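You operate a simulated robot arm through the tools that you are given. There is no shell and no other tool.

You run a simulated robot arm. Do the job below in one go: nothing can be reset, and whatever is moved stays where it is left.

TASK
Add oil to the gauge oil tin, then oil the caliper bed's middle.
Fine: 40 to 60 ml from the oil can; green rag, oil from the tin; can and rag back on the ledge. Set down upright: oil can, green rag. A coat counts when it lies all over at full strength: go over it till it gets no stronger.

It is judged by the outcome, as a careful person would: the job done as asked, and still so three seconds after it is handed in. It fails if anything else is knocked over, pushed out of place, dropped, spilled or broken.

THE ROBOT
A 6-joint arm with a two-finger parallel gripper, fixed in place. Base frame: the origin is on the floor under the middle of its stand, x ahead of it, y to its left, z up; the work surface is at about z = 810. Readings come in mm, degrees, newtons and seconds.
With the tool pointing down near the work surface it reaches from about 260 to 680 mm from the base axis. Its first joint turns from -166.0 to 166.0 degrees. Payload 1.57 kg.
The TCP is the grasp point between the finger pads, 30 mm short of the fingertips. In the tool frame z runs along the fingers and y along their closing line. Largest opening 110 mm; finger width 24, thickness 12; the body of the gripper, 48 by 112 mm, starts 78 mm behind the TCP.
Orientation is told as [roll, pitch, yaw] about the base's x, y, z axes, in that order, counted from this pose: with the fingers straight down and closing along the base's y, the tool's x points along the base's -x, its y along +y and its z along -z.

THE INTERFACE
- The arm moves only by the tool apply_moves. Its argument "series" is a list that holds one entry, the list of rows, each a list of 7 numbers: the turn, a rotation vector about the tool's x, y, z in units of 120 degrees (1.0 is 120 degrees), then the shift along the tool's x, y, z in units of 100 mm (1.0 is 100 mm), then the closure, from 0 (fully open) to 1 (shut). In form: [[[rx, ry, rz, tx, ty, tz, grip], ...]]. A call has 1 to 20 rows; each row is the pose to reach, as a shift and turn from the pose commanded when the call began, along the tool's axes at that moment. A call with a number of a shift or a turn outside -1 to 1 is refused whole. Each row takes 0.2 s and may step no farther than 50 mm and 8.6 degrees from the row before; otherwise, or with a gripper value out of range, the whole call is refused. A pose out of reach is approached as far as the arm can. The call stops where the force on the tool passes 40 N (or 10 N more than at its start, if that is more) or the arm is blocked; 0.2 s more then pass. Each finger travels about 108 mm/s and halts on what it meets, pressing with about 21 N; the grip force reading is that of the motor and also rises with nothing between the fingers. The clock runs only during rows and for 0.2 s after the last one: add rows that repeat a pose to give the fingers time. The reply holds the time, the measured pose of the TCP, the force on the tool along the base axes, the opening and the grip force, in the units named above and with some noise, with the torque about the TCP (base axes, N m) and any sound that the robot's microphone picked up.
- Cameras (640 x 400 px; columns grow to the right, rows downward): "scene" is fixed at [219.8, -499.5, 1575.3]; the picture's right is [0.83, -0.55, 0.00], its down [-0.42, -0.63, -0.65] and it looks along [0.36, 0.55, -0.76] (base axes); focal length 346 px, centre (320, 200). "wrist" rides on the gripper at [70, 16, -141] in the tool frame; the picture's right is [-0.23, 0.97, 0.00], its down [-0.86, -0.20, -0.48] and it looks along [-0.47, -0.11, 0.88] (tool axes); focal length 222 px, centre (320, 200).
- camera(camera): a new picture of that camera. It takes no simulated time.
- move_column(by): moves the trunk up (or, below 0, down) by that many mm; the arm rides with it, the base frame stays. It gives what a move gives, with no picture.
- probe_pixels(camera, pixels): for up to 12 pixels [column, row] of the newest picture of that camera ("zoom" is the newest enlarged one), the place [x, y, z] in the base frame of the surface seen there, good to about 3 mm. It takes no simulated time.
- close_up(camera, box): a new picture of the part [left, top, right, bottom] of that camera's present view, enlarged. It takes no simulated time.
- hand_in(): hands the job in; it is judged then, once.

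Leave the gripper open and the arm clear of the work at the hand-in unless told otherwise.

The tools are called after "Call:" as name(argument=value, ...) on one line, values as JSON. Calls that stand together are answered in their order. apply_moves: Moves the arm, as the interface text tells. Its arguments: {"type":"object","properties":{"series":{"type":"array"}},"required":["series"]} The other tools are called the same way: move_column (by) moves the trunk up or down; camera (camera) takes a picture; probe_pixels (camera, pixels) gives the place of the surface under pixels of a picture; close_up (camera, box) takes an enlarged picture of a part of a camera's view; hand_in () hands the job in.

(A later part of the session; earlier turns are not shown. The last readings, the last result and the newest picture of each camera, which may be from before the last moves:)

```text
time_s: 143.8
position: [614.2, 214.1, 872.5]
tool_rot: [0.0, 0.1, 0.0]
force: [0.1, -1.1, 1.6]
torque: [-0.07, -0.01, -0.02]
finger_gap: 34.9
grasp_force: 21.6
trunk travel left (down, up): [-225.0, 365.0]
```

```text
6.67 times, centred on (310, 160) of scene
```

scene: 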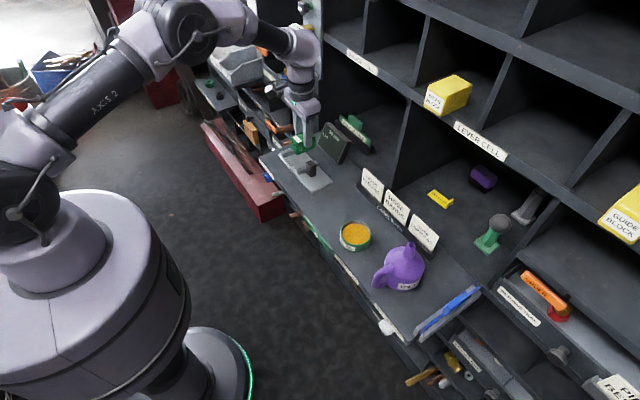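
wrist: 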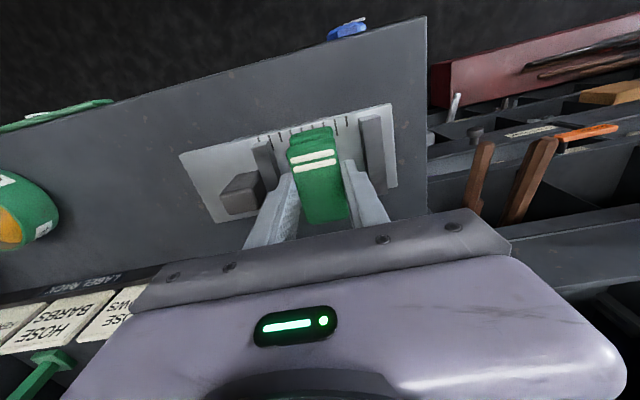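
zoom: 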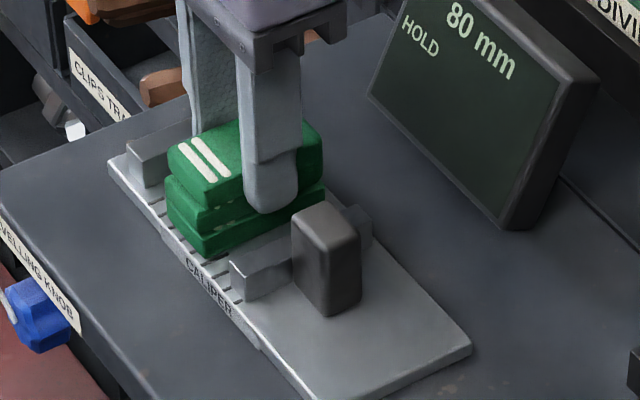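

I can't yet tell if there's a coat. I'll lift 50 mm straight up and move the rag aside a bit to look at the bed.

Call:
apply_moves(series=[[[0, 0, 0, 0, 0, -0.05, 1], [0, 0, 0, 0, 0, -0.15, 1], [0, 0, 0, 0, 0, -0.3, 1], [0, 0, 0, 0, 0, -0.45, 1], [0, 0, 0, 0, 0, -0.6, 1], [0, 0, 0, 0, 0, -0.75, 1], [0, 0, 0, 0, 0, -0.9, 1], [0, 0, 0, 0, 0, -0.9, 1]]])

Call:
close_up(camera="wrist", box=[160, 60, 440, 220])

Call:
close_up(camera="scene", box=[265, 130, 345, 190])

```text
time_s: 145.6
position: [615.0, 214.7, 962.5]
tool_rot: [-0.1, 0.0, -0.1]
force: [0.4, 0.0, -1.1]
torque: [0.02, -0.03, 0.01]
finger_gap: 34.9
grasp_force: 20.6
trunk travel left (down, up): [-225.0, 365.0]
```

```text
2.29 times, centred on (300, 140) of wrist
```

zoom: 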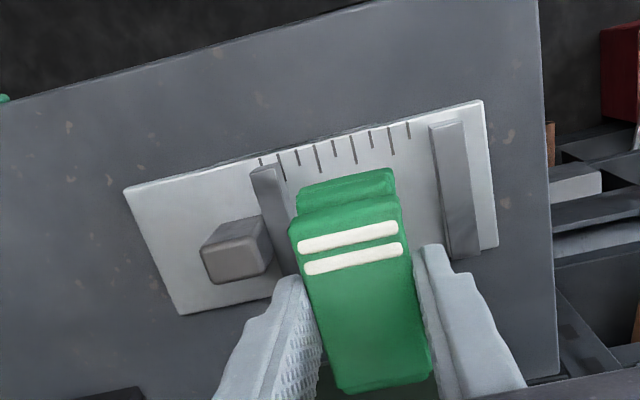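

```text
6.67 times, centred on (305, 160) of scene
```

zoom: 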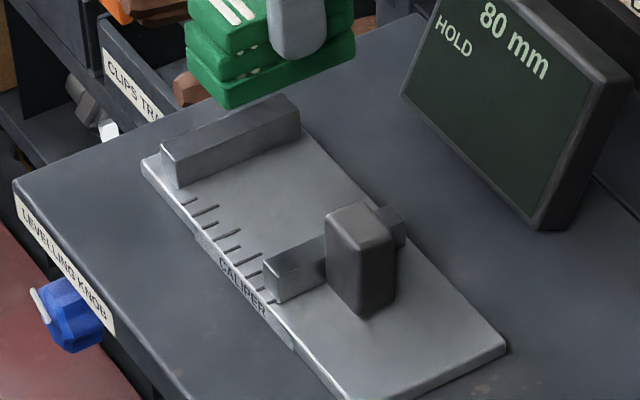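

I see no coat on the bed. I'll take a tighter close-up to be sure.

Call:
close_up(camera="scene", box=[282, 144, 322, 180])

Call:
close_up(camera="wrist", box=[260, 90, 400, 180])

```text
11.11 times, centred on (302, 162) of scene
```

zoom: 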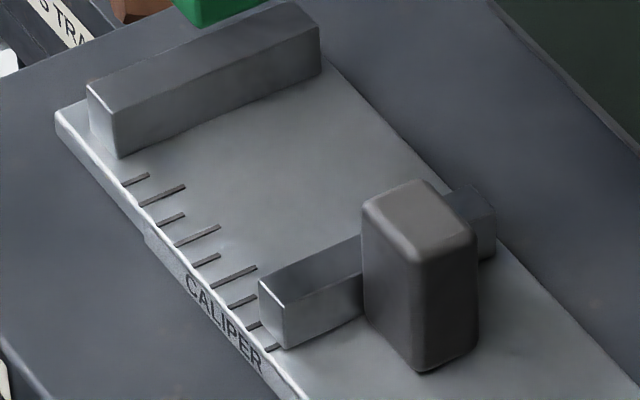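

```text
4.44 times, centred on (330, 135) of wrist
```

zoom: 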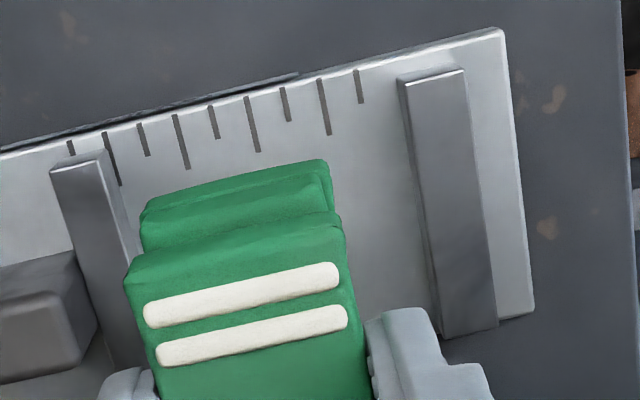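

Nothing visible after that light stroke. Before re-dipping I'll try firmer pressure and more passes in case it only needs that. Going back down.

Call:
apply_moves(series=[[[0, 0, 0, 0, 0, 0.15, 1], [0, 0, 0, 0, 0, 0.3, 1], [0, 0, 0, 0, 0, 0.45, 1], [0, 0, 0, 0, 0, 0.6, 1], [0, 0, 0, 0, 0, 0.75, 1], [0, 0, 0, 0, 0, 0.84, 1], [0, 0, 0, 0, 0, 0.88, 1], [0, 0, 0, 0, 0, 0.9, 1], [0, 0, 0, 0, 0, 0.91, 1], [0, 0, 0, 0, 0, 0.91, 1]]])

Call:
apply_moves(series=[[[0, 0, 0, 0, 0, 0.005, 1], [0, 0, 0, 0, 0, 0.01, 1], [0, 0, 0, 0, 0, 0.01, 1]]])

```text
time_s: 147.8
position: [614.0, 214.0, 873.2]
tool_rot: [0.0, 0.0, 0.0]
force: [-1.3, 0.6, 9.6]
torque: [0.04, 0.18, -0.01]
finger_gap: 34.7
grasp_force: 21.6
trunk travel left (down, up): [-225.0, 365.0]
```

```text
time_s: 148.6
position: [613.1, 214.6, 872.2]
tool_rot: [0.1, -0.2, 0.0]
force: [2.5, 5.0, 22.9]
torque: [0.21, 0.05, -0.01]
finger_gap: 34.8
grasp_force: 21.0
trunk travel left (down, up): [-225.0, 365.0]
```

22.9 N is more than I want. I'll ease up 1 mm to about 10 N and do several strokes ±15 mm.

Call:
apply_moves(series=[[[0, 0, 0, 0, 0, -0.01, 1], [0, 0, 0, 0, 0.05, -0.01, 1], [0, 0, 0, 0, 0.1, -0.01, 1], [0, 0, 0, 0, 0.15, -0.01, 1], [0, 0, 0, 0, 0.1, -0.01, 1], [0, 0, 0, 0, 0.05, -0.01, 1], [0, 0, 0, 0, 0, -0.01, 1], [0, 0, 0, 0, -0.05, -0.01, 1], [0, 0, 0, 0, -0.1, -0.01, 1], [0, 0, 0, 0, -0.15, -0.01, 1], [0, 0, 0, 0, -0.1, -0.01, 1], [0, 0, 0, 0, -0.05, -0.01, 1], [0, 0, 0, 0, 0, -0.01, 1], [0, 0, 0, 0, 0.05, -0.01, 1], [0, 0, 0, 0, 0.1, -0.01, 1], [0, 0, 0, 0, 0.15, -0.01, 1], [0, 0, 0, 0, 0.1, -0.01, 1], [0, 0, 0, 0, 0.05, -0.01, 1], [0, 0, 0, 0, 0, -0.01, 1]]])

Call:
apply_moves(series=[[[0, 0, 0, 0, 0, -0.05, 1], [0, 0, 0, 0, 0, -0.15, 1], [0, 0, 0, 0, 0, -0.3, 1], [0, 0, 0, 0, 0, -0.45, 1], [0, 0, 0, 0, 0, -0.6, 1], [0, 0, 0, 0, 0, -0.75, 1], [0, 0, 0, 0, 0, -0.9, 1], [0, 0, 0, 0, 0, -0.9, 1]]])

Call:
close_up(camera="scene", box=[282, 144, 322, 180])

Call:
close_up(camera="wrist", box=[260, 90, 400, 180])

```text
time_s: 152.6
position: [612.8, 214.3, 872.0]
tool_rot: [0.1, 0.0, -0.1]
force: [-1.1, 5.4, 11.8]
torque: [0.23, 0.06, -0.04]
finger_gap: 34.9
grasp_force: 21.2
trunk travel left (down, up): [-225.0, 365.0]
```

```text
time_s: 154.4
position: [612.8, 215.2, 962.4]
tool_rot: [0.0, 0.0, 0.0]
force: [0.0, -0.2, -1.0]
torque: [0.0, -0.03, 0.03]
finger_gap: 34.8
grasp_force: 20.9
trunk travel left (down, up): [-225.0, 365.0]
```

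```text
11.11 times, centred on (302, 162) of scene
```

zoom: 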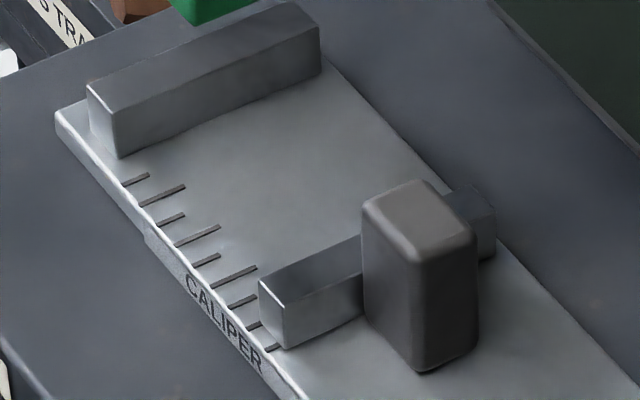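

```text
4.44 times, centred on (330, 135) of wrist
```

zoom: 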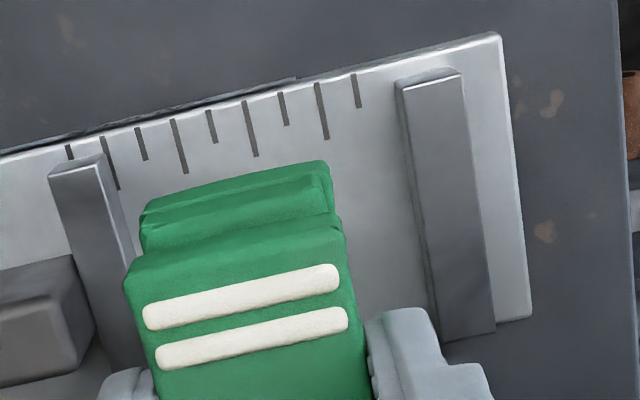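

The bed is still bare after firm passes, so the rag evidently took up no oil: the tilted dip wasn't deep enough to wet its underside. I'll carry it back over the tin for a deeper dip.

Call:
apply_moves(series=[[[0, 0, 0, 0.02, -0.1, 0, 1], [0, 0, 0, 0.04, -0.2, 0, 1], [0, 0, 0, 0.06, -0.3, 0, 1], [0, 0, 0, 0.08, -0.4, 0, 1], [0, 0, 0, 0.1, -0.5, 0, 1], [0, 0, 0, 0.12, -0.6, 0, 1], [0, 0, 0, 0.14, -0.7, 0, 1], [0, 0, 0, 0.16, -0.8, 0, 1], [0, 0, 0, 0.18, -0.9, 0, 1], [0, 0, 0, 0.2, -1.0, 0, 1]]])

Call:
apply_moves(series=[[[0, 0, 0, 0.02, -0.1, 0, 1], [0, 0, 0, 0.04, -0.2, 0, 1], [0, 0, 0, 0.06, -0.3, 0, 1], [0, 0, 0, 0.08, -0.4, 0, 1], [0, 0, 0, 0.1, -0.5, 0, 1], [0, 0, 0, 0.12, -0.6, 0, 1], [0, 0, 0, 0.14, -0.7, 0, 1], [0, 0, 0, 0.16, -0.8, 0, 1], [0, 0, 0, 0.18, -0.9, 0, 1], [0, 0, 0, 0.2, -1.0, 0, 1]]])

Call:
apply_moves(series=[[[0, 0, 0, 0, -0.1, 0, 1], [0, 0, 0, 0, -0.2, 0, 1], [0, 0, 0, 0, -0.3, 0, 1], [0, 0, 0, 0, -0.4, 0, 1], [0, 0, 0, 0, -0.5, 0, 1], [0, 0, 0, 0, -0.6, 0, 1], [0, 0, 0, 0, -0.7, 0, 1], [0, 0, 0, 0, -0.8, 0, 1], [0, 0, 0, 0, -0.9, 0, 1], [0, 0, 0, 0, -0.9, 0, 1]]])

Call:
camera(camera="wrist")

```text
time_s: 156.6
position: [594.1, 113.5, 961.1]
tool_rot: [0.1, 0.0, 0.1]
force: [0.0, 0.0, 0.1]
torque: [0.02, 0.03, 0.01]
finger_gap: 34.6
grasp_force: 20.9
trunk travel left (down, up): [-225.0, 365.0]
```

```text
time_s: 158.8
position: [574.5, 13.4, 961.0]
tool_rot: [0.0, 0.0, 0.0]
force: [-0.2, 0.1, -0.3]
torque: [0.0, -0.02, -0.02]
finger_gap: 34.9
grasp_force: 20.9
trunk travel left (down, up): [-225.0, 365.0]
```

```text
time_s: 161.0
position: [573.7, -77.4, 960.6]
tool_rot: [-0.1, 0.0, 0.0]
force: [-0.5, 0.3, -0.7]
torque: [0.01, -0.03, 0.02]
finger_gap: 35.0
grasp_force: 21.0
trunk travel left (down, up): [-225.0, 365.0]
```

```text
taken
```

wrist: 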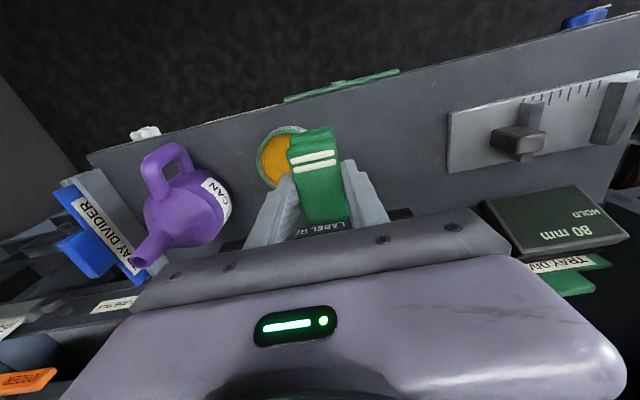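

From here I'll measure the tin's inner edge precisely on a scene close-up.

Call:
close_up(camera="scene", box=[335, 212, 379, 256])

```text
9.09 times, centred on (357, 234) of scene
```

zoom: 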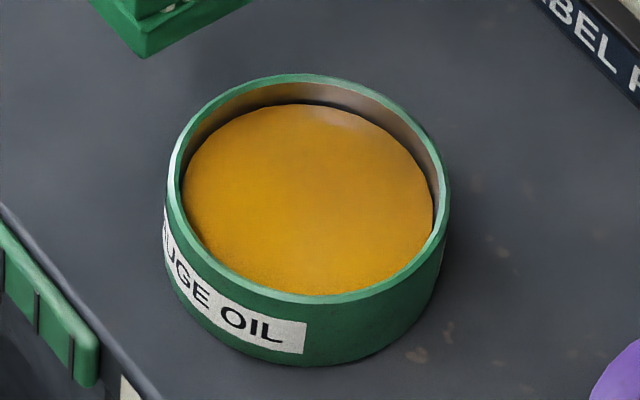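

The tin's inner radius is about 36.5-37 mm. Now I'll tilt 30 degrees (near end down) while aligning to y = -117.5, with TCP x about 573.

Call:
apply_moves(series=[[[0, -0.02, 0, 0, -0.04, 0, 1], [0, -0.045, 0, 0, -0.1, 0, 1], [0, -0.07, 0, 0, -0.16, 0, 1], [0, -0.095, 0, 0, -0.22, 0, 1], [0, -0.12, 0, 0, -0.28, 0, 1], [0, -0.145, 0, 0, -0.34, 0, 1], [0, -0.17, 0, 0, -0.38, 0, 1], [0, -0.195, 0, 0, -0.4, 0, 1], [0, -0.22, 0, 0, -0.4, 0, 1], [0, -0.24, 0, 0, -0.4, 0, 1], [0, -0.25, 0, 0, -0.4, 0, 1], [0, -0.25, 0, 0, -0.4, 0, 1]]])

Call:
close_up(camera="wrist", box=[220, 40, 420, 180])

Call:
close_up(camera="scene", box=[320, 180, 390, 245])

```text
time_s: 163.6
position: [573.8, -115.6, 961.8]
tool_rot: [-0.1, -30.0, 0.0]
force: [-0.1, 0.0, -0.5]
torque: [0.0, 0.01, -0.03]
finger_gap: 35.0
grasp_force: 21.1
out of reach, approached as far as the arm can: row 10, 11
trunk travel left (down, up): [-225.0, 365.0]
```

```text
2.86 times, centred on (320, 110) of wrist
```

zoom: 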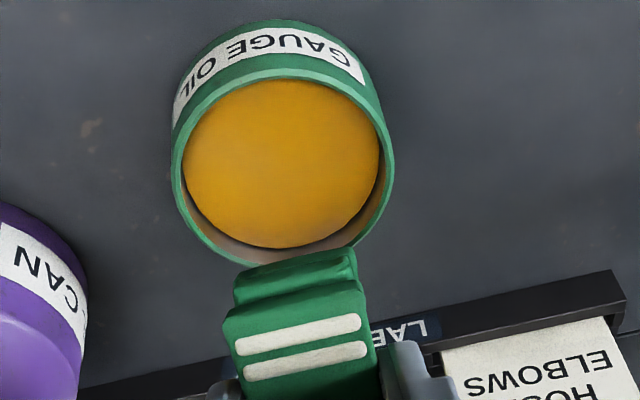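

```text
6.15 times, centred on (355, 212) of scene
```

zoom: 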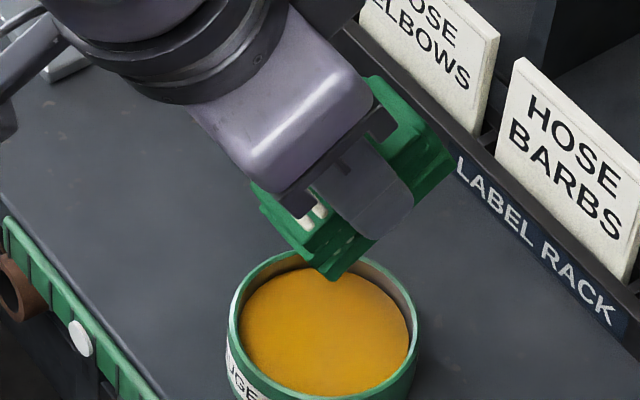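

I'll verify the rag's alignment by probing the lower layer's end corners and the tin's rim left/right in this view.

Call:
probe_pixels(camera="zoom", pixels=[[275, 228], [330, 270], [345, 262], [335, 278], [262, 190], [278, 210], [300, 245], [318, 258], [370, 235], [440, 150], [240, 290], [408, 300]])

Call:
probe_pixels(camera="wrist", pixels=[[294, 137], [342, 126], [317, 131], [296, 143], [342, 133], [317, 137], [273, 96], [346, 84], [305, 70], [300, 130], [282, 116], [353, 108]])

```text
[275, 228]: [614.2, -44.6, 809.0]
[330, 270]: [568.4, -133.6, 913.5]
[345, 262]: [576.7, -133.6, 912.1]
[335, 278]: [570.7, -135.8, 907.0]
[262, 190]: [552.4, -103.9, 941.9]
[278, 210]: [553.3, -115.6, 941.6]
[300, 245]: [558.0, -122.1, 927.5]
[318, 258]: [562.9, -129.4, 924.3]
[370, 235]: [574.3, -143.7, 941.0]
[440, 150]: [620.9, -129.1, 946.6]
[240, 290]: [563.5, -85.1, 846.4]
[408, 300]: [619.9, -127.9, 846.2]
```

```text
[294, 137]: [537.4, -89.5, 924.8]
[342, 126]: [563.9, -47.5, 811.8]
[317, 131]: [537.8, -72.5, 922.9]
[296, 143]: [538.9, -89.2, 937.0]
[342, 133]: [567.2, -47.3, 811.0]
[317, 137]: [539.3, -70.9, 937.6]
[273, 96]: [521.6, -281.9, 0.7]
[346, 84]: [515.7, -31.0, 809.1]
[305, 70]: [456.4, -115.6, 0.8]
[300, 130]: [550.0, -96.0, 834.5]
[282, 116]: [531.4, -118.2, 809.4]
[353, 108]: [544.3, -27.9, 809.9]
```

The rag's y alignment is good (its -y side is at -134.5, so its centre is about -117.5). Lowering 55 mm straight down to just above the oil.

Call:
apply_moves(series=[[[0, 0, 0, 0.02, 0, 0.035, 1], [0, 0, 0, 0.05, 0, 0.087, 1], [0, 0, 0, 0.08, 0, 0.139, 1], [0, 0, 0, 0.11, 0, 0.191, 1], [0, 0, 0, 0.14, 0, 0.242, 1], [0, 0, 0, 0.17, 0, 0.294, 1], [0, 0, 0, 0.2, 0, 0.346, 1], [0, 0, 0, 0.225, 0, 0.39, 1], [0, 0, 0, 0.25, 0, 0.433, 1], [0, 0, 0, 0.265, 0, 0.459, 1], [0, 0, 0, 0.275, 0, 0.476, 1], [0, 0, 0, 0.275, 0, 0.476, 1]]])

Call:
close_up(camera="scene", box=[325, 200, 385, 250])

Call:
close_up(camera="wrist", box=[220, 60, 420, 190])

```text
time_s: 166.2
position: [573.4, -116.3, 906.0]
tool_rot: [0.0, -30.0, -0.1]
force: [0.0, 0.5, -0.9]
torque: [0.01, -0.02, 0.0]
finger_gap: 35.1
grasp_force: 20.5
trunk travel left (down, up): [-225.0, 365.0]
```

```text
8.00 times, centred on (355, 225) of scene
```

zoom: 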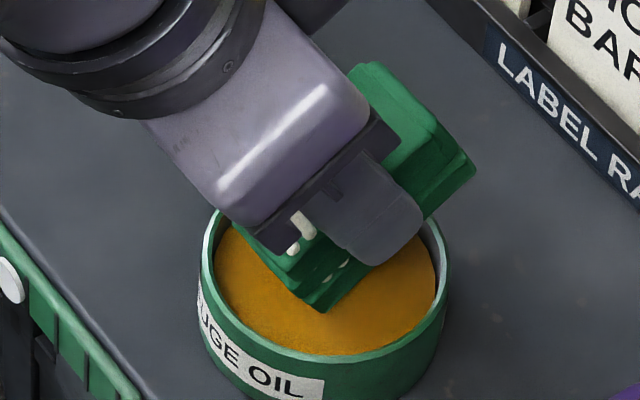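

```text
3.08 times, centred on (320, 125) of wrist
```

zoom: 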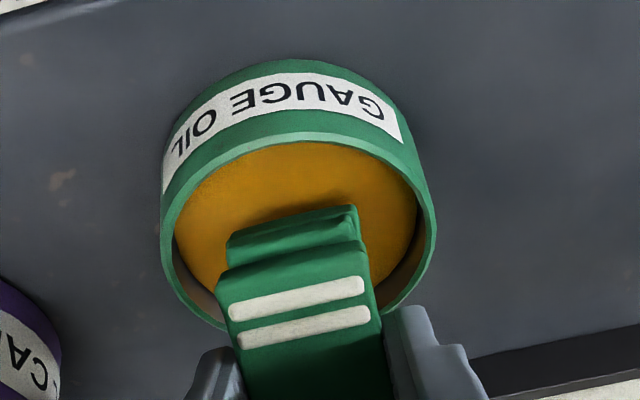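

Clear so far. Lowering 18 mm more, slowly.

Call:
apply_moves(series=[[[0, 0, 0, 0.01, -0.01, 0.017, 1], [0, 0, 0, 0.02, -0.01, 0.035, 1], [0, 0, 0, 0.03, -0.01, 0.052, 1], [0, 0, 0, 0.04, -0.01, 0.069, 1], [0, 0, 0, 0.05, -0.01, 0.087, 1], [0, 0, 0, 0.06, -0.01, 0.104, 1], [0, 0, 0, 0.07, -0.01, 0.121, 1], [0, 0, 0, 0.08, -0.01, 0.139, 1], [0, 0, 0, 0.09, -0.01, 0.156, 1], [0, 0, 0, 0.09, -0.01, 0.156, 1]]])

Call:
close_up(camera="scene", box=[325, 200, 385, 250])

Call:
close_up(camera="wrist", box=[220, 60, 420, 190])

```text
time_s: 168.4
position: [573.6, -117.0, 889.9]
tool_rot: [0.0, -30.0, 0.0]
force: [-0.4, -1.1, 0.2]
torque: [0.01, 0.03, -0.01]
finger_gap: 34.8
grasp_force: 20.7
trunk travel left (down, up): [-225.0, 365.0]
```

```text
8.00 times, centred on (355, 225) of scene
```

zoom: 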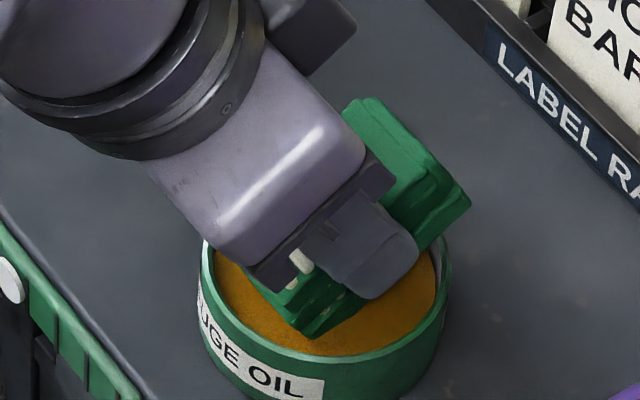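

```text
3.08 times, centred on (320, 125) of wrist
```

zoom: 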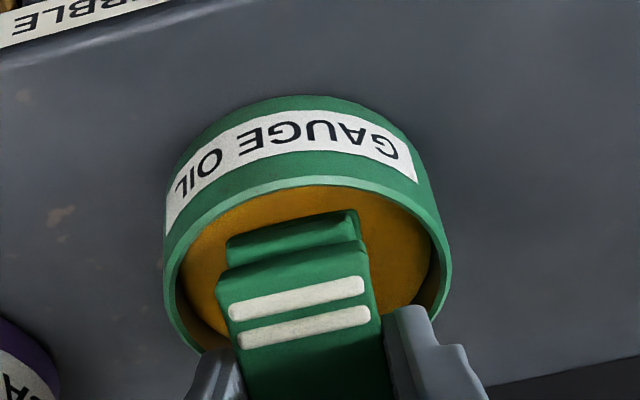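

No contact yet. Going 5 mm deeper in small steps and holding.

Call:
apply_moves(series=[[[0, 0, 0, 0.006, 0, 0.011, 1], [0, 0, 0, 0.012, 0, 0.022, 1], [0, 0, 0, 0.019, 0, 0.032, 1], [0, 0, 0, 0.025, 0, 0.043, 1], [0, 0, 0, 0.025, 0, 0.043, 1], [0, 0, 0, 0.025, 0, 0.043, 1], [0, 0, 0, 0.025, 0, 0.043, 1]]])

Call:
close_up(camera="scene", box=[325, 200, 385, 250])

Call:
close_up(camera="wrist", box=[220, 60, 420, 190])

```text
time_s: 170.0
position: [574.7, -118.4, 883.3]
tool_rot: [-0.1, -30.0, 0.0]
force: [-0.2, 0.4, -0.1]
torque: [-0.01, -0.01, -0.01]
finger_gap: 35.1
grasp_force: 20.7
trunk travel left (down, up): [-225.0, 365.0]
```

```text
8.00 times, centred on (355, 225) of scene
```

zoom: 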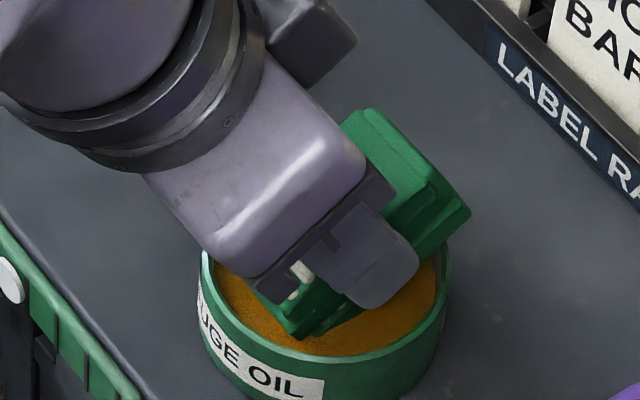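

```text
3.08 times, centred on (320, 125) of wrist
```

zoom: 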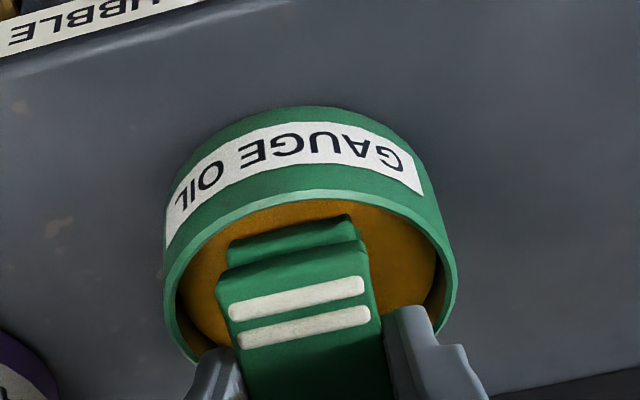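

Still no contact; the underside's centre should be right at the oil surface now. I'll go 3 mm deeper in 1 mm steps, watching forces.

Call:
apply_moves(series=[[[0, 0, 0, 0.005, 0, 0.009, 1], [0, 0, 0, 0.01, 0, 0.017, 1], [0, 0, 0, 0.01, 0, 0.017, 1]]])

Call:
apply_moves(series=[[[0, 0, 0, 0.005, 0, 0.009, 1], [0, 0, 0, 0.005, 0, 0.009, 1], [0, 0, 0, 0.005, 0, 0.009, 1], [0, 0, 0, 0.005, 0, 0.009, 1], [0, 0, 0, 0.005, 0, 0.009, 1], [0, 0, 0, 0.005, 0, 0.009, 1]]])

Call:
close_up(camera="scene", box=[325, 200, 385, 250])

```text
time_s: 170.8
position: [574.1, -116.5, 882.1]
tool_rot: [0.0, -30.2, -0.1]
force: [1.5, 0.7, 5.4]
torque: [0.01, -0.18, -0.02]
finger_gap: 35.2
grasp_force: 20.9
trunk travel left (down, up): [-225.0, 365.0]
```

```text
time_s: 172.2
position: [573.5, -116.2, 881.1]
tool_rot: [-0.1, -30.2, 0.1]
force: [6.6, -2.7, 22.0]
torque: [-0.17, -0.57, -0.09]
finger_gap: 34.9
grasp_force: 21.0
trunk travel left (down, up): [-225.0, 365.0]
```

```text
8.00 times, centred on (355, 225) of scene
```

zoom: 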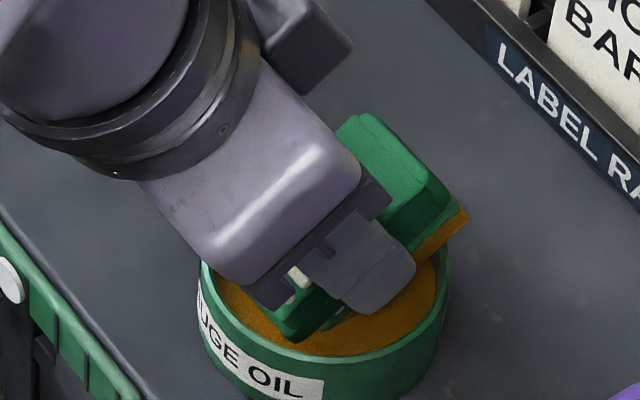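

The rag's bottom layer has turned amber at about (450,230): it has taken up oil. The force is 22 N from touching the tin, so I'm lifting straight up now.

Call:
apply_moves(series=[[[0, 0, 0, -0.01, 0, -0.017, 1], [0, 0, 0, -0.02, 0, -0.035, 1], [0, 0, 0, -0.035, 0, -0.061, 1], [0, 0, 0, -0.06, 0, -0.104, 1], [0, 0, 0, -0.09, 0, -0.156, 1], [0, 0, 0, -0.12, 0, -0.208, 1], [0, 0, 0, -0.15, 0, -0.26, 1], [0, 0, 0, -0.18, 0, -0.312, 1], [0, 0, 0, -0.22, 0, -0.381, 1], [0, 0, 0, -0.26, 0, -0.45, 1], [0, 0, 0, -0.3, 0, -0.52, 1], [0, 0, 0, -0.34, 0, -0.589, 1], [0, 0, 0, -0.38, 0, -0.658, 1], [0, 0, 0, -0.4, 0, -0.693, 1], [0, 0, 0, -0.4, 0, -0.693, 1], [0, 0, 0, -0.4, 0, -0.693, 1]]])

Call:
close_up(camera="scene", box=[315, 170, 395, 250])

Call:
close_up(camera="wrist", box=[220, 40, 420, 180])

```text
time_s: 175.6
position: [575.0, -116.7, 962.0]
tool_rot: [-0.1, -30.0, 0.0]
force: [-0.6, -0.6, 0.2]
torque: [-0.02, 0.0, 0.01]
finger_gap: 35.0
grasp_force: 21.6
trunk travel left (down, up): [-225.0, 365.0]
```

```text
5.00 times, centred on (355, 210) of scene
```

zoom: 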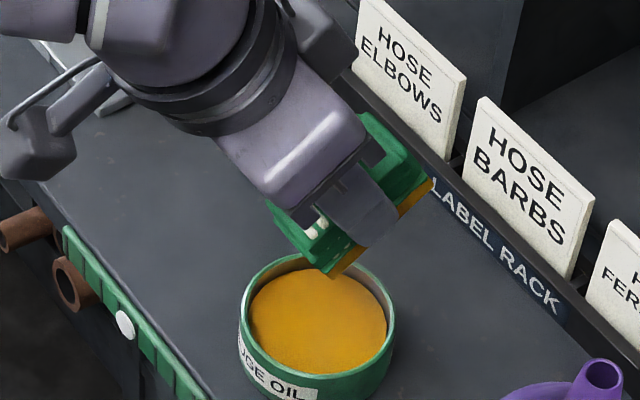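

```text
2.86 times, centred on (320, 110) of wrist
```

zoom: 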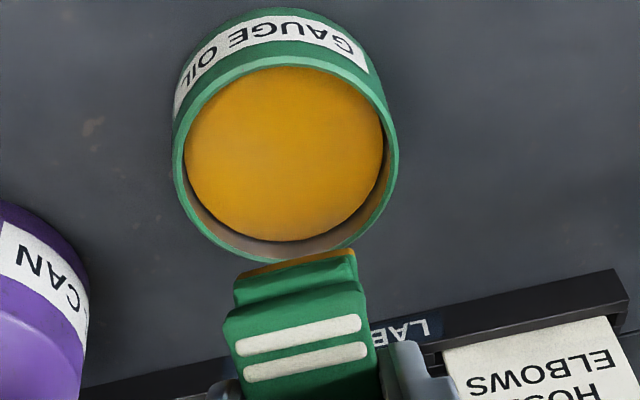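

The rag's underside is now amber with oil and nothing is dripping. I'll level it above the tin.

Call:
apply_moves(series=[[[0, 0.02, 0, 0, 0, 0, 1], [0, 0.045, 0, 0, 0, 0, 1], [0, 0.07, 0, 0, 0, 0, 1], [0, 0.095, 0, 0, 0, 0, 1], [0, 0.12, 0, 0, 0, 0, 1], [0, 0.145, 0, 0, 0, 0, 1], [0, 0.17, 0, 0, 0, 0, 1], [0, 0.195, 0, 0, 0, 0, 1], [0, 0.22, 0, 0, 0, 0, 1], [0, 0.24, 0, 0, 0, 0, 1], [0, 0.25, 0, 0, 0, 0, 1], [0, 0.25, 0, 0, 0, 0, 1], [0, 0.25, 0, 0, 0, 0, 1]]])

Call:
close_up(camera="scene", box=[315, 170, 395, 250])

Call:
camera(camera="wrist")

```text
time_s: 178.4
position: [573.3, -117.4, 960.0]
tool_rot: [0.0, 0.0, -0.1]
force: [-0.2, 0.6, -0.7]
torque: [0.0, -0.01, 0.05]
finger_gap: 34.9
grasp_force: 21.2
out of reach, approached as far as the arm can: row 2, 3, 4
trunk travel left (down, up): [-225.0, 365.0]
```

```text
5.00 times, centred on (355, 210) of scene
```

zoom: 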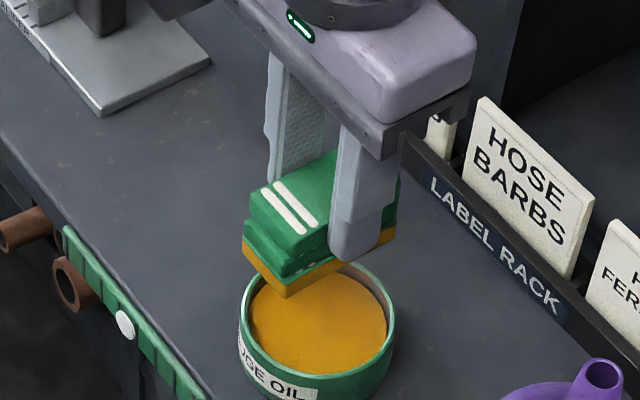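

```text
taken
```

wrist: 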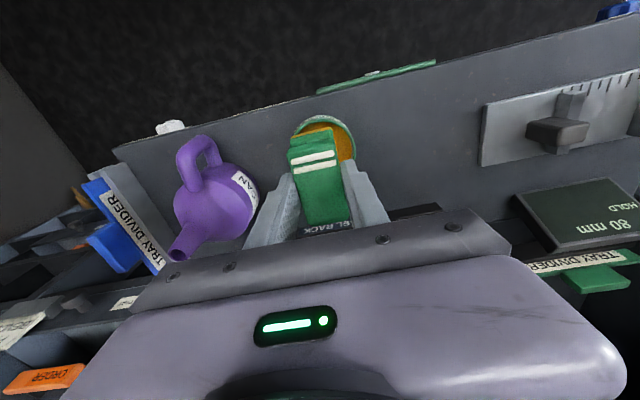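

The bottom band of the rag is amber all round. Carrying it to the caliper bed again, at the same safe height.

Call:
apply_moves(series=[[[0, 0, 0, -0.01, 0.03, 0, 1], [0, 0, 0, -0.03, 0.1, 0, 1], [0, 0, 0, -0.05, 0.2, 0, 1], [0, 0, 0, -0.07, 0.3, 0, 1], [0, 0, 0, -0.09, 0.4, 0, 1], [0, 0, 0, -0.11, 0.5, 0, 1], [0, 0, 0, -0.13, 0.6, 0, 1], [0, 0, 0, -0.15, 0.7, 0, 1], [0, 0, 0, -0.17, 0.8, 0, 1], [0, 0, 0, -0.19, 0.9, 0, 1], [0, 0, 0, -0.2, 1.0, 0, 1]]])

Call:
apply_moves(series=[[[0, 0, 0, -0.02, 0.1, 0, 1], [0, 0, 0, -0.04, 0.2, 0, 1], [0, 0, 0, -0.06, 0.3, 0, 1], [0, 0, 0, -0.08, 0.4, 0, 1], [0, 0, 0, -0.1, 0.5, 0, 1], [0, 0, 0, -0.12, 0.6, 0, 1], [0, 0, 0, -0.14, 0.7, 0, 1], [0, 0, 0, -0.16, 0.8, 0, 1], [0, 0, 0, -0.18, 0.9, 0, 1], [0, 0, 0, -0.2, 1.0, 0, 1]]])

Call:
apply_moves(series=[[[0, 0, 0, 0, 0.1, 0, 1], [0, 0, 0, 0, 0.2, 0, 1], [0, 0, 0, 0, 0.3, 0, 1], [0, 0, 0, 0, 0.4, 0, 1], [0, 0, 0, 0, 0.5, 0, 1], [0, 0, 0, 0, 0.6, 0, 1], [0, 0, 0, 0, 0.7, 0, 1], [0, 0, 0, 0, 0.8, 0, 1], [0, 0, 0, 0, 0.9, 0, 1], [0, 0, 0, 0, 1.0, 0, 1], [0, 0, 0, 0, 1.0, 0, 1]]])

Call:
apply_moves(series=[[[0, 0, 0, -0.01, 0.1, 0, 1], [0, 0, 0, -0.01, 0.2, 0, 1], [0, 0, 0, -0.01, 0.3, 0, 1], [0, 0, 0, -0.01, 0.3, 0.1, 1], [0, 0, 0, -0.01, 0.3, 0.2, 1], [0, 0, 0, -0.01, 0.3, 0.3, 1], [0, 0, 0, -0.01, 0.3, 0.4, 1], [0, 0, 0, -0.01, 0.3, 0.5, 1], [0, 0, 0, -0.01, 0.3, 0.6, 1], [0, 0, 0, -0.01, 0.3, 0.7, 1], [0, 0, 0, -0.01, 0.3, 0.77, 1], [0, 0, 0, -0.01, 0.3, 0.77, 1]]])

Call:
close_up(camera="scene", box=[265, 120, 345, 190])

Call:
close_up(camera="wrist", box=[160, 80, 440, 240])

```text
time_s: 180.8
position: [593.8, -16.6, 960.7]
tool_rot: [0.0, 0.0, 0.0]
force: [-0.1, -0.3, 0.2]
torque: [0.0, -0.02, 0.01]
finger_gap: 34.8
grasp_force: 20.8
trunk travel left (down, up): [-225.0, 365.0]
```

```text
time_s: 183.0
position: [613.0, 83.6, 960.9]
tool_rot: [0.1, 0.0, -0.1]
force: [0.0, 0.1, -0.3]
torque: [0.03, 0.0, -0.04]
finger_gap: 34.9
grasp_force: 20.8
trunk travel left (down, up): [-225.0, 365.0]
```

```text
time_s: 185.4
position: [612.4, 181.8, 960.9]
tool_rot: [0.1, 0.0, 0.0]
force: [0.1, 0.2, 0.3]
torque: [0.01, 0.02, -0.01]
finger_gap: 35.1
grasp_force: 20.9
trunk travel left (down, up): [-225.0, 365.0]
```

```text
time_s: 188.0
position: [615.8, 212.6, 883.3]
tool_rot: [0.0, 0.0, 0.1]
force: [-0.8, 0.6, 0.6]
torque: [0.0, 0.0, 0.03]
finger_gap: 34.8
grasp_force: 21.4
trunk travel left (down, up): [-225.0, 365.0]
```

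```text
5.71 times, centred on (305, 155) of scene
```

zoom: 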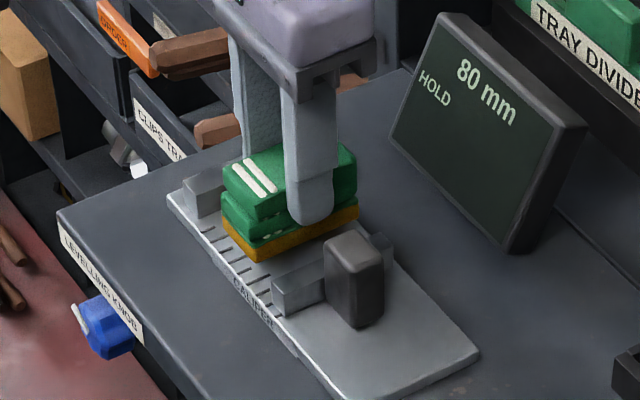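

```text
2.29 times, centred on (300, 160) of wrist
```

zoom: 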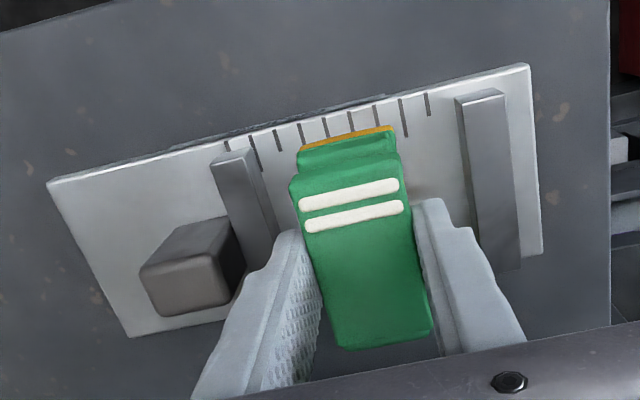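

Positioned about 10 mm over the bed's middle. Lowering to contact.

Call:
apply_moves(series=[[[0, 0, 0, 0, 0, 0.02, 1], [0, 0, 0, 0, 0, 0.04, 1], [0, 0, 0, 0, 0, 0.06, 1], [0, 0, 0, 0, 0, 0.08, 1], [0, 0, 0, 0, 0, 0.09, 1], [0, 0, 0, 0, 0, 0.09, 1]]])

Call:
apply_moves(series=[[[0, 0, 0, 0, 0, 0.01, 1], [0, 0, 0, 0, 0, 0.01, 1]]])

Call:
apply_moves(series=[[[0, 0, 0, 0, 0, 0.005, 1], [0, 0, 0, 0, 0, 0.005, 1]]])

```text
time_s: 189.4
position: [615.7, 211.4, 875.9]
tool_rot: [0.0, 0.0, 0.1]
force: [-0.2, 0.8, 0.0]
torque: [-0.01, 0.01, 0.03]
finger_gap: 34.9
grasp_force: 21.0
trunk travel left (down, up): [-225.0, 365.0]
```

```text
time_s: 190.0
position: [614.9, 212.3, 873.1]
tool_rot: [0.1, 0.0, 0.1]
force: [0.2, 0.0, 0.3]
torque: [0.0, -0.01, 0.0]
finger_gap: 34.9
grasp_force: 20.4
trunk travel left (down, up): [-225.0, 365.0]
```

```text
time_s: 190.6
position: [614.6, 211.9, 873.4]
tool_rot: [0.0, 0.0, -0.1]
force: [0.4, -0.1, 0.7]
torque: [-0.01, 0.01, 0.0]
finger_gap: 35.0
grasp_force: 21.2
trunk travel left (down, up): [-225.0, 365.0]
```

Nearly touching (0.7 N). Going another 1 mm in half-millimetre steps.

Call:
apply_moves(series=[[[0, 0, 0, 0, 0, 0.005, 1], [0, 0, 0, 0, 0, 0.01, 1], [0, 0, 0, 0, 0, 0.01, 1]]])

```text
time_s: 191.4
position: [615.0, 212.5, 873.4]
tool_rot: [0.0, 0.0, 0.0]
force: [-0.5, -0.3, -0.9]
torque: [-0.02, 0.01, -0.04]
finger_gap: 35.0
grasp_force: 21.7
trunk travel left (down, up): [-225.0, 365.0]
```

Not pressing yet. One more millimetre.

Call:
apply_moves(series=[[[0, 0, 0, 0, 0, 0.005, 1], [0, 0, 0, 0, 0, 0.01, 1], [0, 0, 0, 0, 0, 0.01, 1]]])

Call:
close_up(camera="scene", box=[275, 130, 335, 180])

```text
time_s: 192.2
position: [615.5, 213.3, 872.1]
tool_rot: [0.1, -0.1, 0.0]
force: [2.6, 2.3, 10.1]
torque: [0.05, 0.25, -0.06]
finger_gap: 34.9
grasp_force: 21.1
trunk travel left (down, up): [-225.0, 365.0]
```

```text
8.00 times, centred on (305, 155) of scene
```

zoom: 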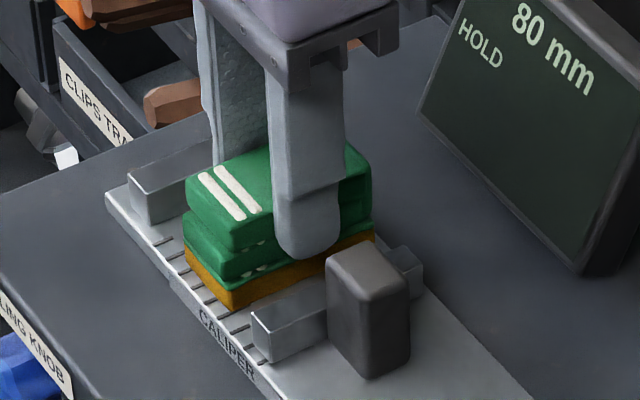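

10 N of contact. Wiping back and forth along y, ±15 mm, two full cycles.

Call:
apply_moves(series=[[[0, 0, 0, 0, 0.05, 0, 1], [0, 0, 0, 0, 0.1, 0, 1], [0, 0, 0, 0, 0.15, 0, 1], [0, 0, 0, 0, 0.1, 0, 1], [0, 0, 0, 0, 0.05, 0, 1], [0, 0, 0, 0, 0, 0, 1], [0, 0, 0, 0, -0.05, 0, 1], [0, 0, 0, 0, -0.1, 0, 1], [0, 0, 0, 0, -0.15, 0, 1], [0, 0, 0, 0, -0.1, 0, 1], [0, 0, 0, 0, -0.05, 0, 1], [0, 0, 0, 0, 0, 0, 1], [0, 0, 0, 0, 0.05, 0, 1], [0, 0, 0, 0, 0.1, 0, 1], [0, 0, 0, 0, 0.15, 0, 1], [0, 0, 0, 0, 0.1, 0, 1], [0, 0, 0, 0, 0.05, 0, 1], [0, 0, 0, 0, 0, 0, 1]]])

Call:
close_up(camera="scene", box=[275, 130, 335, 180])

Call:
close_up(camera="wrist", box=[160, 80, 440, 240])

```text
time_s: 196.0
position: [614.2, 212.1, 870.9]
tool_rot: [0.0, -0.1, 0.0]
force: [0.1, 0.7, 3.6]
torque: [0.05, -0.03, 0.0]
finger_gap: 34.7
grasp_force: 21.5
trunk travel left (down, up): [-225.0, 365.0]
```

```text
8.00 times, centred on (305, 155) of scene
```

zoom: 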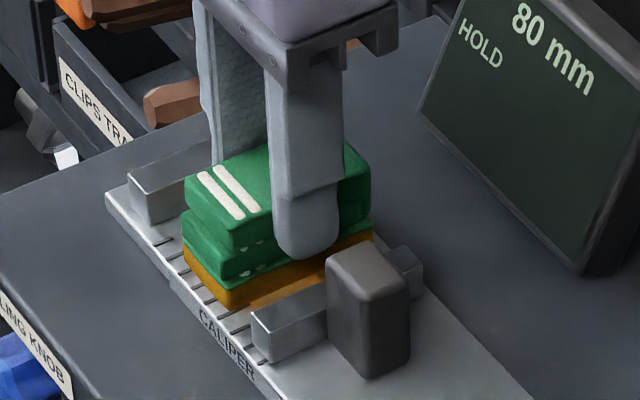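

```text
2.29 times, centred on (300, 160) of wrist
```

zoom: 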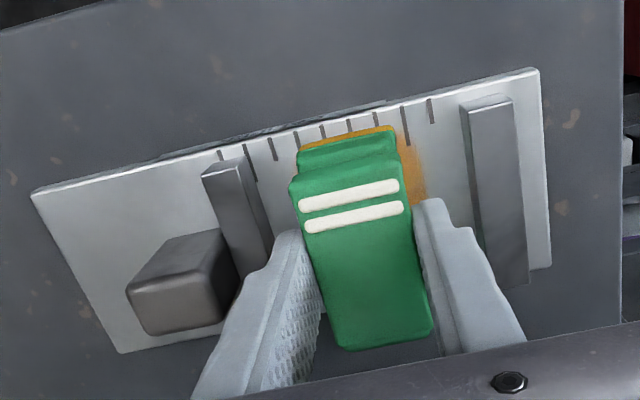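

An amber coat is showing on the bed to the right of the rag. I'll lift off to see the whole area.

Call:
apply_moves(series=[[[0, 0, 0, 0, 0, -0.03, 1], [0, 0, 0, 0, 0, -0.1, 1], [0, 0, 0, 0, 0, -0.25, 1], [0, 0, 0, 0, 0, -0.4, 1], [0, 0, 0, 0, 0, -0.6, 1], [0, 0, 0, 0, 0, -0.8, 1], [0, 0, 0, 0, 0, -0.9, 1], [0, 0, 0, 0, 0, -0.9, 1]]])

Call:
close_up(camera="scene", box=[282, 144, 322, 180])

Call:
close_up(camera="wrist", box=[220, 70, 420, 190])

```text
time_s: 197.8
position: [615.2, 212.4, 961.0]
tool_rot: [0.0, 0.0, -0.1]
force: [-0.1, 0.4, -0.1]
torque: [-0.02, -0.03, -0.01]
finger_gap: 34.9
grasp_force: 20.7
trunk travel left (down, up): [-225.0, 365.0]
```

```text
11.11 times, centred on (302, 162) of scene
```

zoom: 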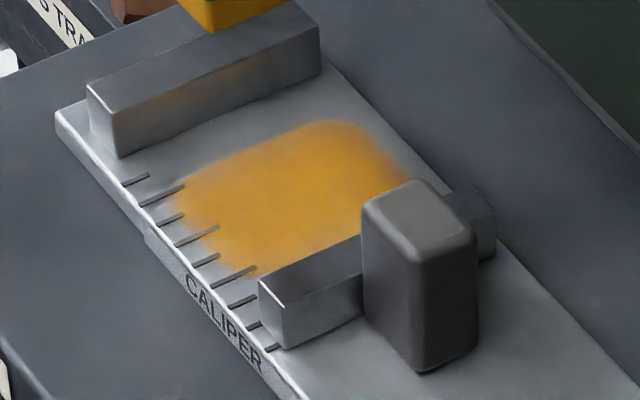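

```text
3.20 times, centred on (320, 130) of wrist
```

zoom: 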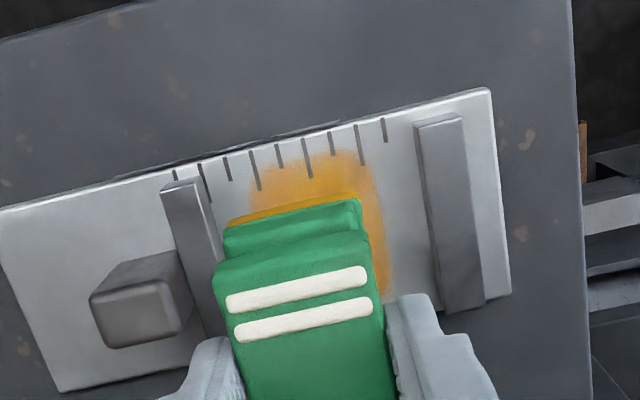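

A strong amber patch now lies in the middle of the bed. I'll probe its extent.

Call:
probe_pixels(camera="zoom", pixels=[[262, 170], [320, 155], [360, 170], [380, 230], [385, 280], [250, 185], [320, 175], [400, 300]])

Call:
close_up(camera="scene", box=[284, 146, 316, 174])

```text
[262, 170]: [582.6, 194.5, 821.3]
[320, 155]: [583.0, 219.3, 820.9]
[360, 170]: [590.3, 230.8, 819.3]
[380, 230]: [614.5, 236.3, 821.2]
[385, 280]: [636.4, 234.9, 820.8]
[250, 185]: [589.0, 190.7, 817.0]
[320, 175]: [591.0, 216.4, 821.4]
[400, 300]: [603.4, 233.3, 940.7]
```

```text
14.29 times, centred on (300, 160) of scene
```

zoom: 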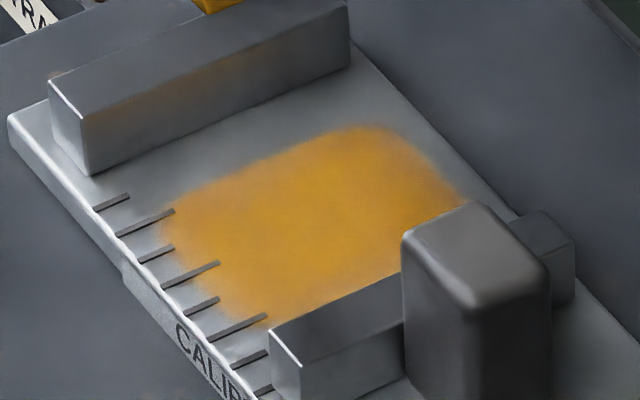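

Next I'll probe the coat's boundary on this finer zoom.

Call:
probe_pixels(camera="zoom", pixels=[[165, 215], [180, 198], [260, 160], [350, 128], [410, 145], [460, 190], [175, 255], [215, 300], [265, 325], [300, 310], [390, 275], [400, 240]])

```text
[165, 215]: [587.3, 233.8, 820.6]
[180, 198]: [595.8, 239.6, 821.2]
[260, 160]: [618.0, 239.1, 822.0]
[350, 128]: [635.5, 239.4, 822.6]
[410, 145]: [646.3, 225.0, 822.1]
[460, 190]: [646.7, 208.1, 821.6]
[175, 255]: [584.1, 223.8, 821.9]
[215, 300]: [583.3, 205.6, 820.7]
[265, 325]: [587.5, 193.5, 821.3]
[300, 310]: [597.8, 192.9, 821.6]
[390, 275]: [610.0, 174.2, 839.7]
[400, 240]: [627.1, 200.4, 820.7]
```

The coat covers about x 583-647 and y 190-240, fading at the edges. I'll go over it again, slightly wider (±19 mm in y, still 4 mm short of each jaw), with small x offsets, to bring the edges to full strength. Descending first.

Call:
apply_moves(series=[[[0, 0, 0, 0, 0, 0.15, 1], [0, 0, 0, 0, 0, 0.3, 1], [0, 0, 0, 0, 0, 0.45, 1], [0, 0, 0, 0, 0, 0.6, 1], [0, 0, 0, 0, 0, 0.75, 1], [0, 0, 0, 0, 0, 0.85, 1], [0, 0, 0, 0, 0, 0.88, 1], [0, 0, 0, 0, 0, 0.9, 1], [0, 0, 0, 0, 0, 0.9, 1]]])

```text
time_s: 199.8
position: [614.3, 213.2, 872.3]
tool_rot: [0.0, 0.0, -0.1]
force: [1.1, -0.2, 4.7]
torque: [-0.01, 0.03, 0.0]
finger_gap: 34.8
grasp_force: 20.5
trunk travel left (down, up): [-225.0, 365.0]
```

Contact at 4.7 N. I'll add a touch of pressure and wipe ±19 mm, first offset 3 mm toward +x.

Call:
apply_moves(series=[[[0, 0, 0, -0.03, 0, 0.003, 1], [0, 0, 0, -0.03, 0.05, 0.003, 1], [0, 0, 0, -0.03, 0.1, 0.003, 1], [0, 0, 0, -0.03, 0.15, 0.003, 1], [0, 0, 0, -0.03, 0.19, 0.003, 1], [0, 0, 0, -0.03, 0.15, 0.003, 1], [0, 0, 0, -0.03, 0.1, 0.003, 1], [0, 0, 0, -0.03, 0.05, 0.003, 1], [0, 0, 0, -0.03, 0, 0.003, 1], [0, 0, 0, -0.03, -0.05, 0.003, 1], [0, 0, 0, -0.03, -0.1, 0.003, 1], [0, 0, 0, -0.03, -0.15, 0.003, 1], [0, 0, 0, -0.03, -0.19, 0.003, 1], [0, 0, 0, -0.03, -0.15, 0.003, 1], [0, 0, 0, -0.03, -0.1, 0.003, 1], [0, 0, 0, -0.03, -0.05, 0.003, 1], [0, 0, 0, -0.03, 0, 0.003, 1], [0, 0, 0, 0, 0, 0.003, 1], [0, 0, 0, 0.03, 0, 0.003, 1]]])

Call:
apply_moves(series=[[[0, 0, 0, 0, 0.05, 0, 1], [0, 0, 0, 0, 0.1, 0, 1], [0, 0, 0, 0, 0.15, 0, 1], [0, 0, 0, 0, 0.19, 0, 1], [0, 0, 0, 0, 0.15, 0, 1], [0, 0, 0, 0, 0.1, 0, 1], [0, 0, 0, 0, 0.05, 0, 1], [0, 0, 0, 0, 0, 0, 1], [0, 0, 0, 0, -0.05, 0, 1], [0, 0, 0, 0, -0.1, 0, 1], [0, 0, 0, 0, -0.15, 0, 1], [0, 0, 0, 0, -0.19, 0, 1], [0, 0, 0, 0, -0.15, 0, 1], [0, 0, 0, 0, -0.1, 0, 1], [0, 0, 0, 0, -0.05, 0, 1], [0, 0, 0, 0, 0, 0, 1]]])

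Call:
apply_moves(series=[[[0, 0, 0, -0.03, 0, -0.03, 1], [0, 0, 0, -0.03, 0, -0.1, 1], [0, 0, 0, -0.03, 0, -0.25, 1], [0, 0, 0, -0.03, 0, -0.4, 1], [0, 0, 0, -0.03, 0, -0.6, 1], [0, 0, 0, -0.03, 0, -0.8, 1], [0, 0, 0, -0.03, 0, -0.9, 1], [0, 0, 0, -0.03, 0, -0.9, 1]]])

Call:
close_up(camera="scene", box=[284, 146, 316, 174])

Call:
close_up(camera="wrist", box=[220, 70, 420, 190])

```text
time_s: 203.8
position: [611.2, 212.8, 872.8]
tool_rot: [0.0, 0.0, 0.0]
force: [3.0, 0.2, 6.3]
torque: [0.01, -0.22, 0.06]
finger_gap: 34.8
grasp_force: 20.7
trunk travel left (down, up): [-225.0, 365.0]
```

```text
time_s: 207.2
position: [611.4, 213.4, 871.8]
tool_rot: [0.1, 0.0, 0.0]
force: [0.5, -1.6, 6.3]
torque: [-0.12, 0.02, 0.02]
finger_gap: 34.6
grasp_force: 21.5
trunk travel left (down, up): [-225.0, 365.0]
```

```text
time_s: 209.0
position: [613.7, 211.6, 961.3]
tool_rot: [0.0, -0.1, 0.0]
force: [-0.3, 0.6, 0.0]
torque: [0.01, -0.01, -0.03]
finger_gap: 35.2
grasp_force: 21.2
trunk travel left (down, up): [-225.0, 365.0]
```

```text
14.29 times, centred on (300, 160) of scene
```

zoom: 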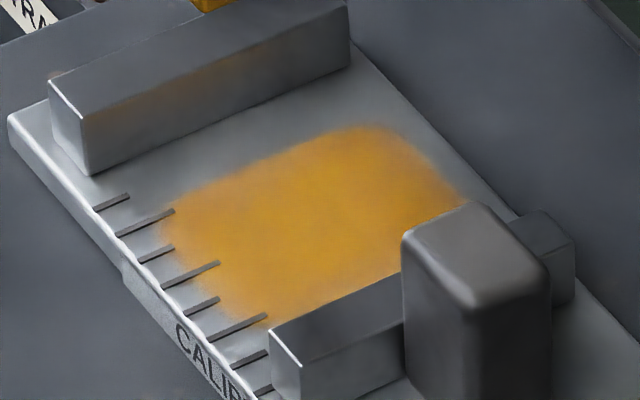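

```text
3.20 times, centred on (320, 130) of wrist
```

zoom: 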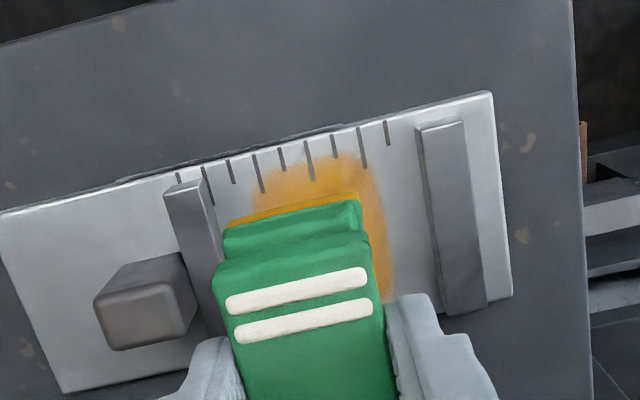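

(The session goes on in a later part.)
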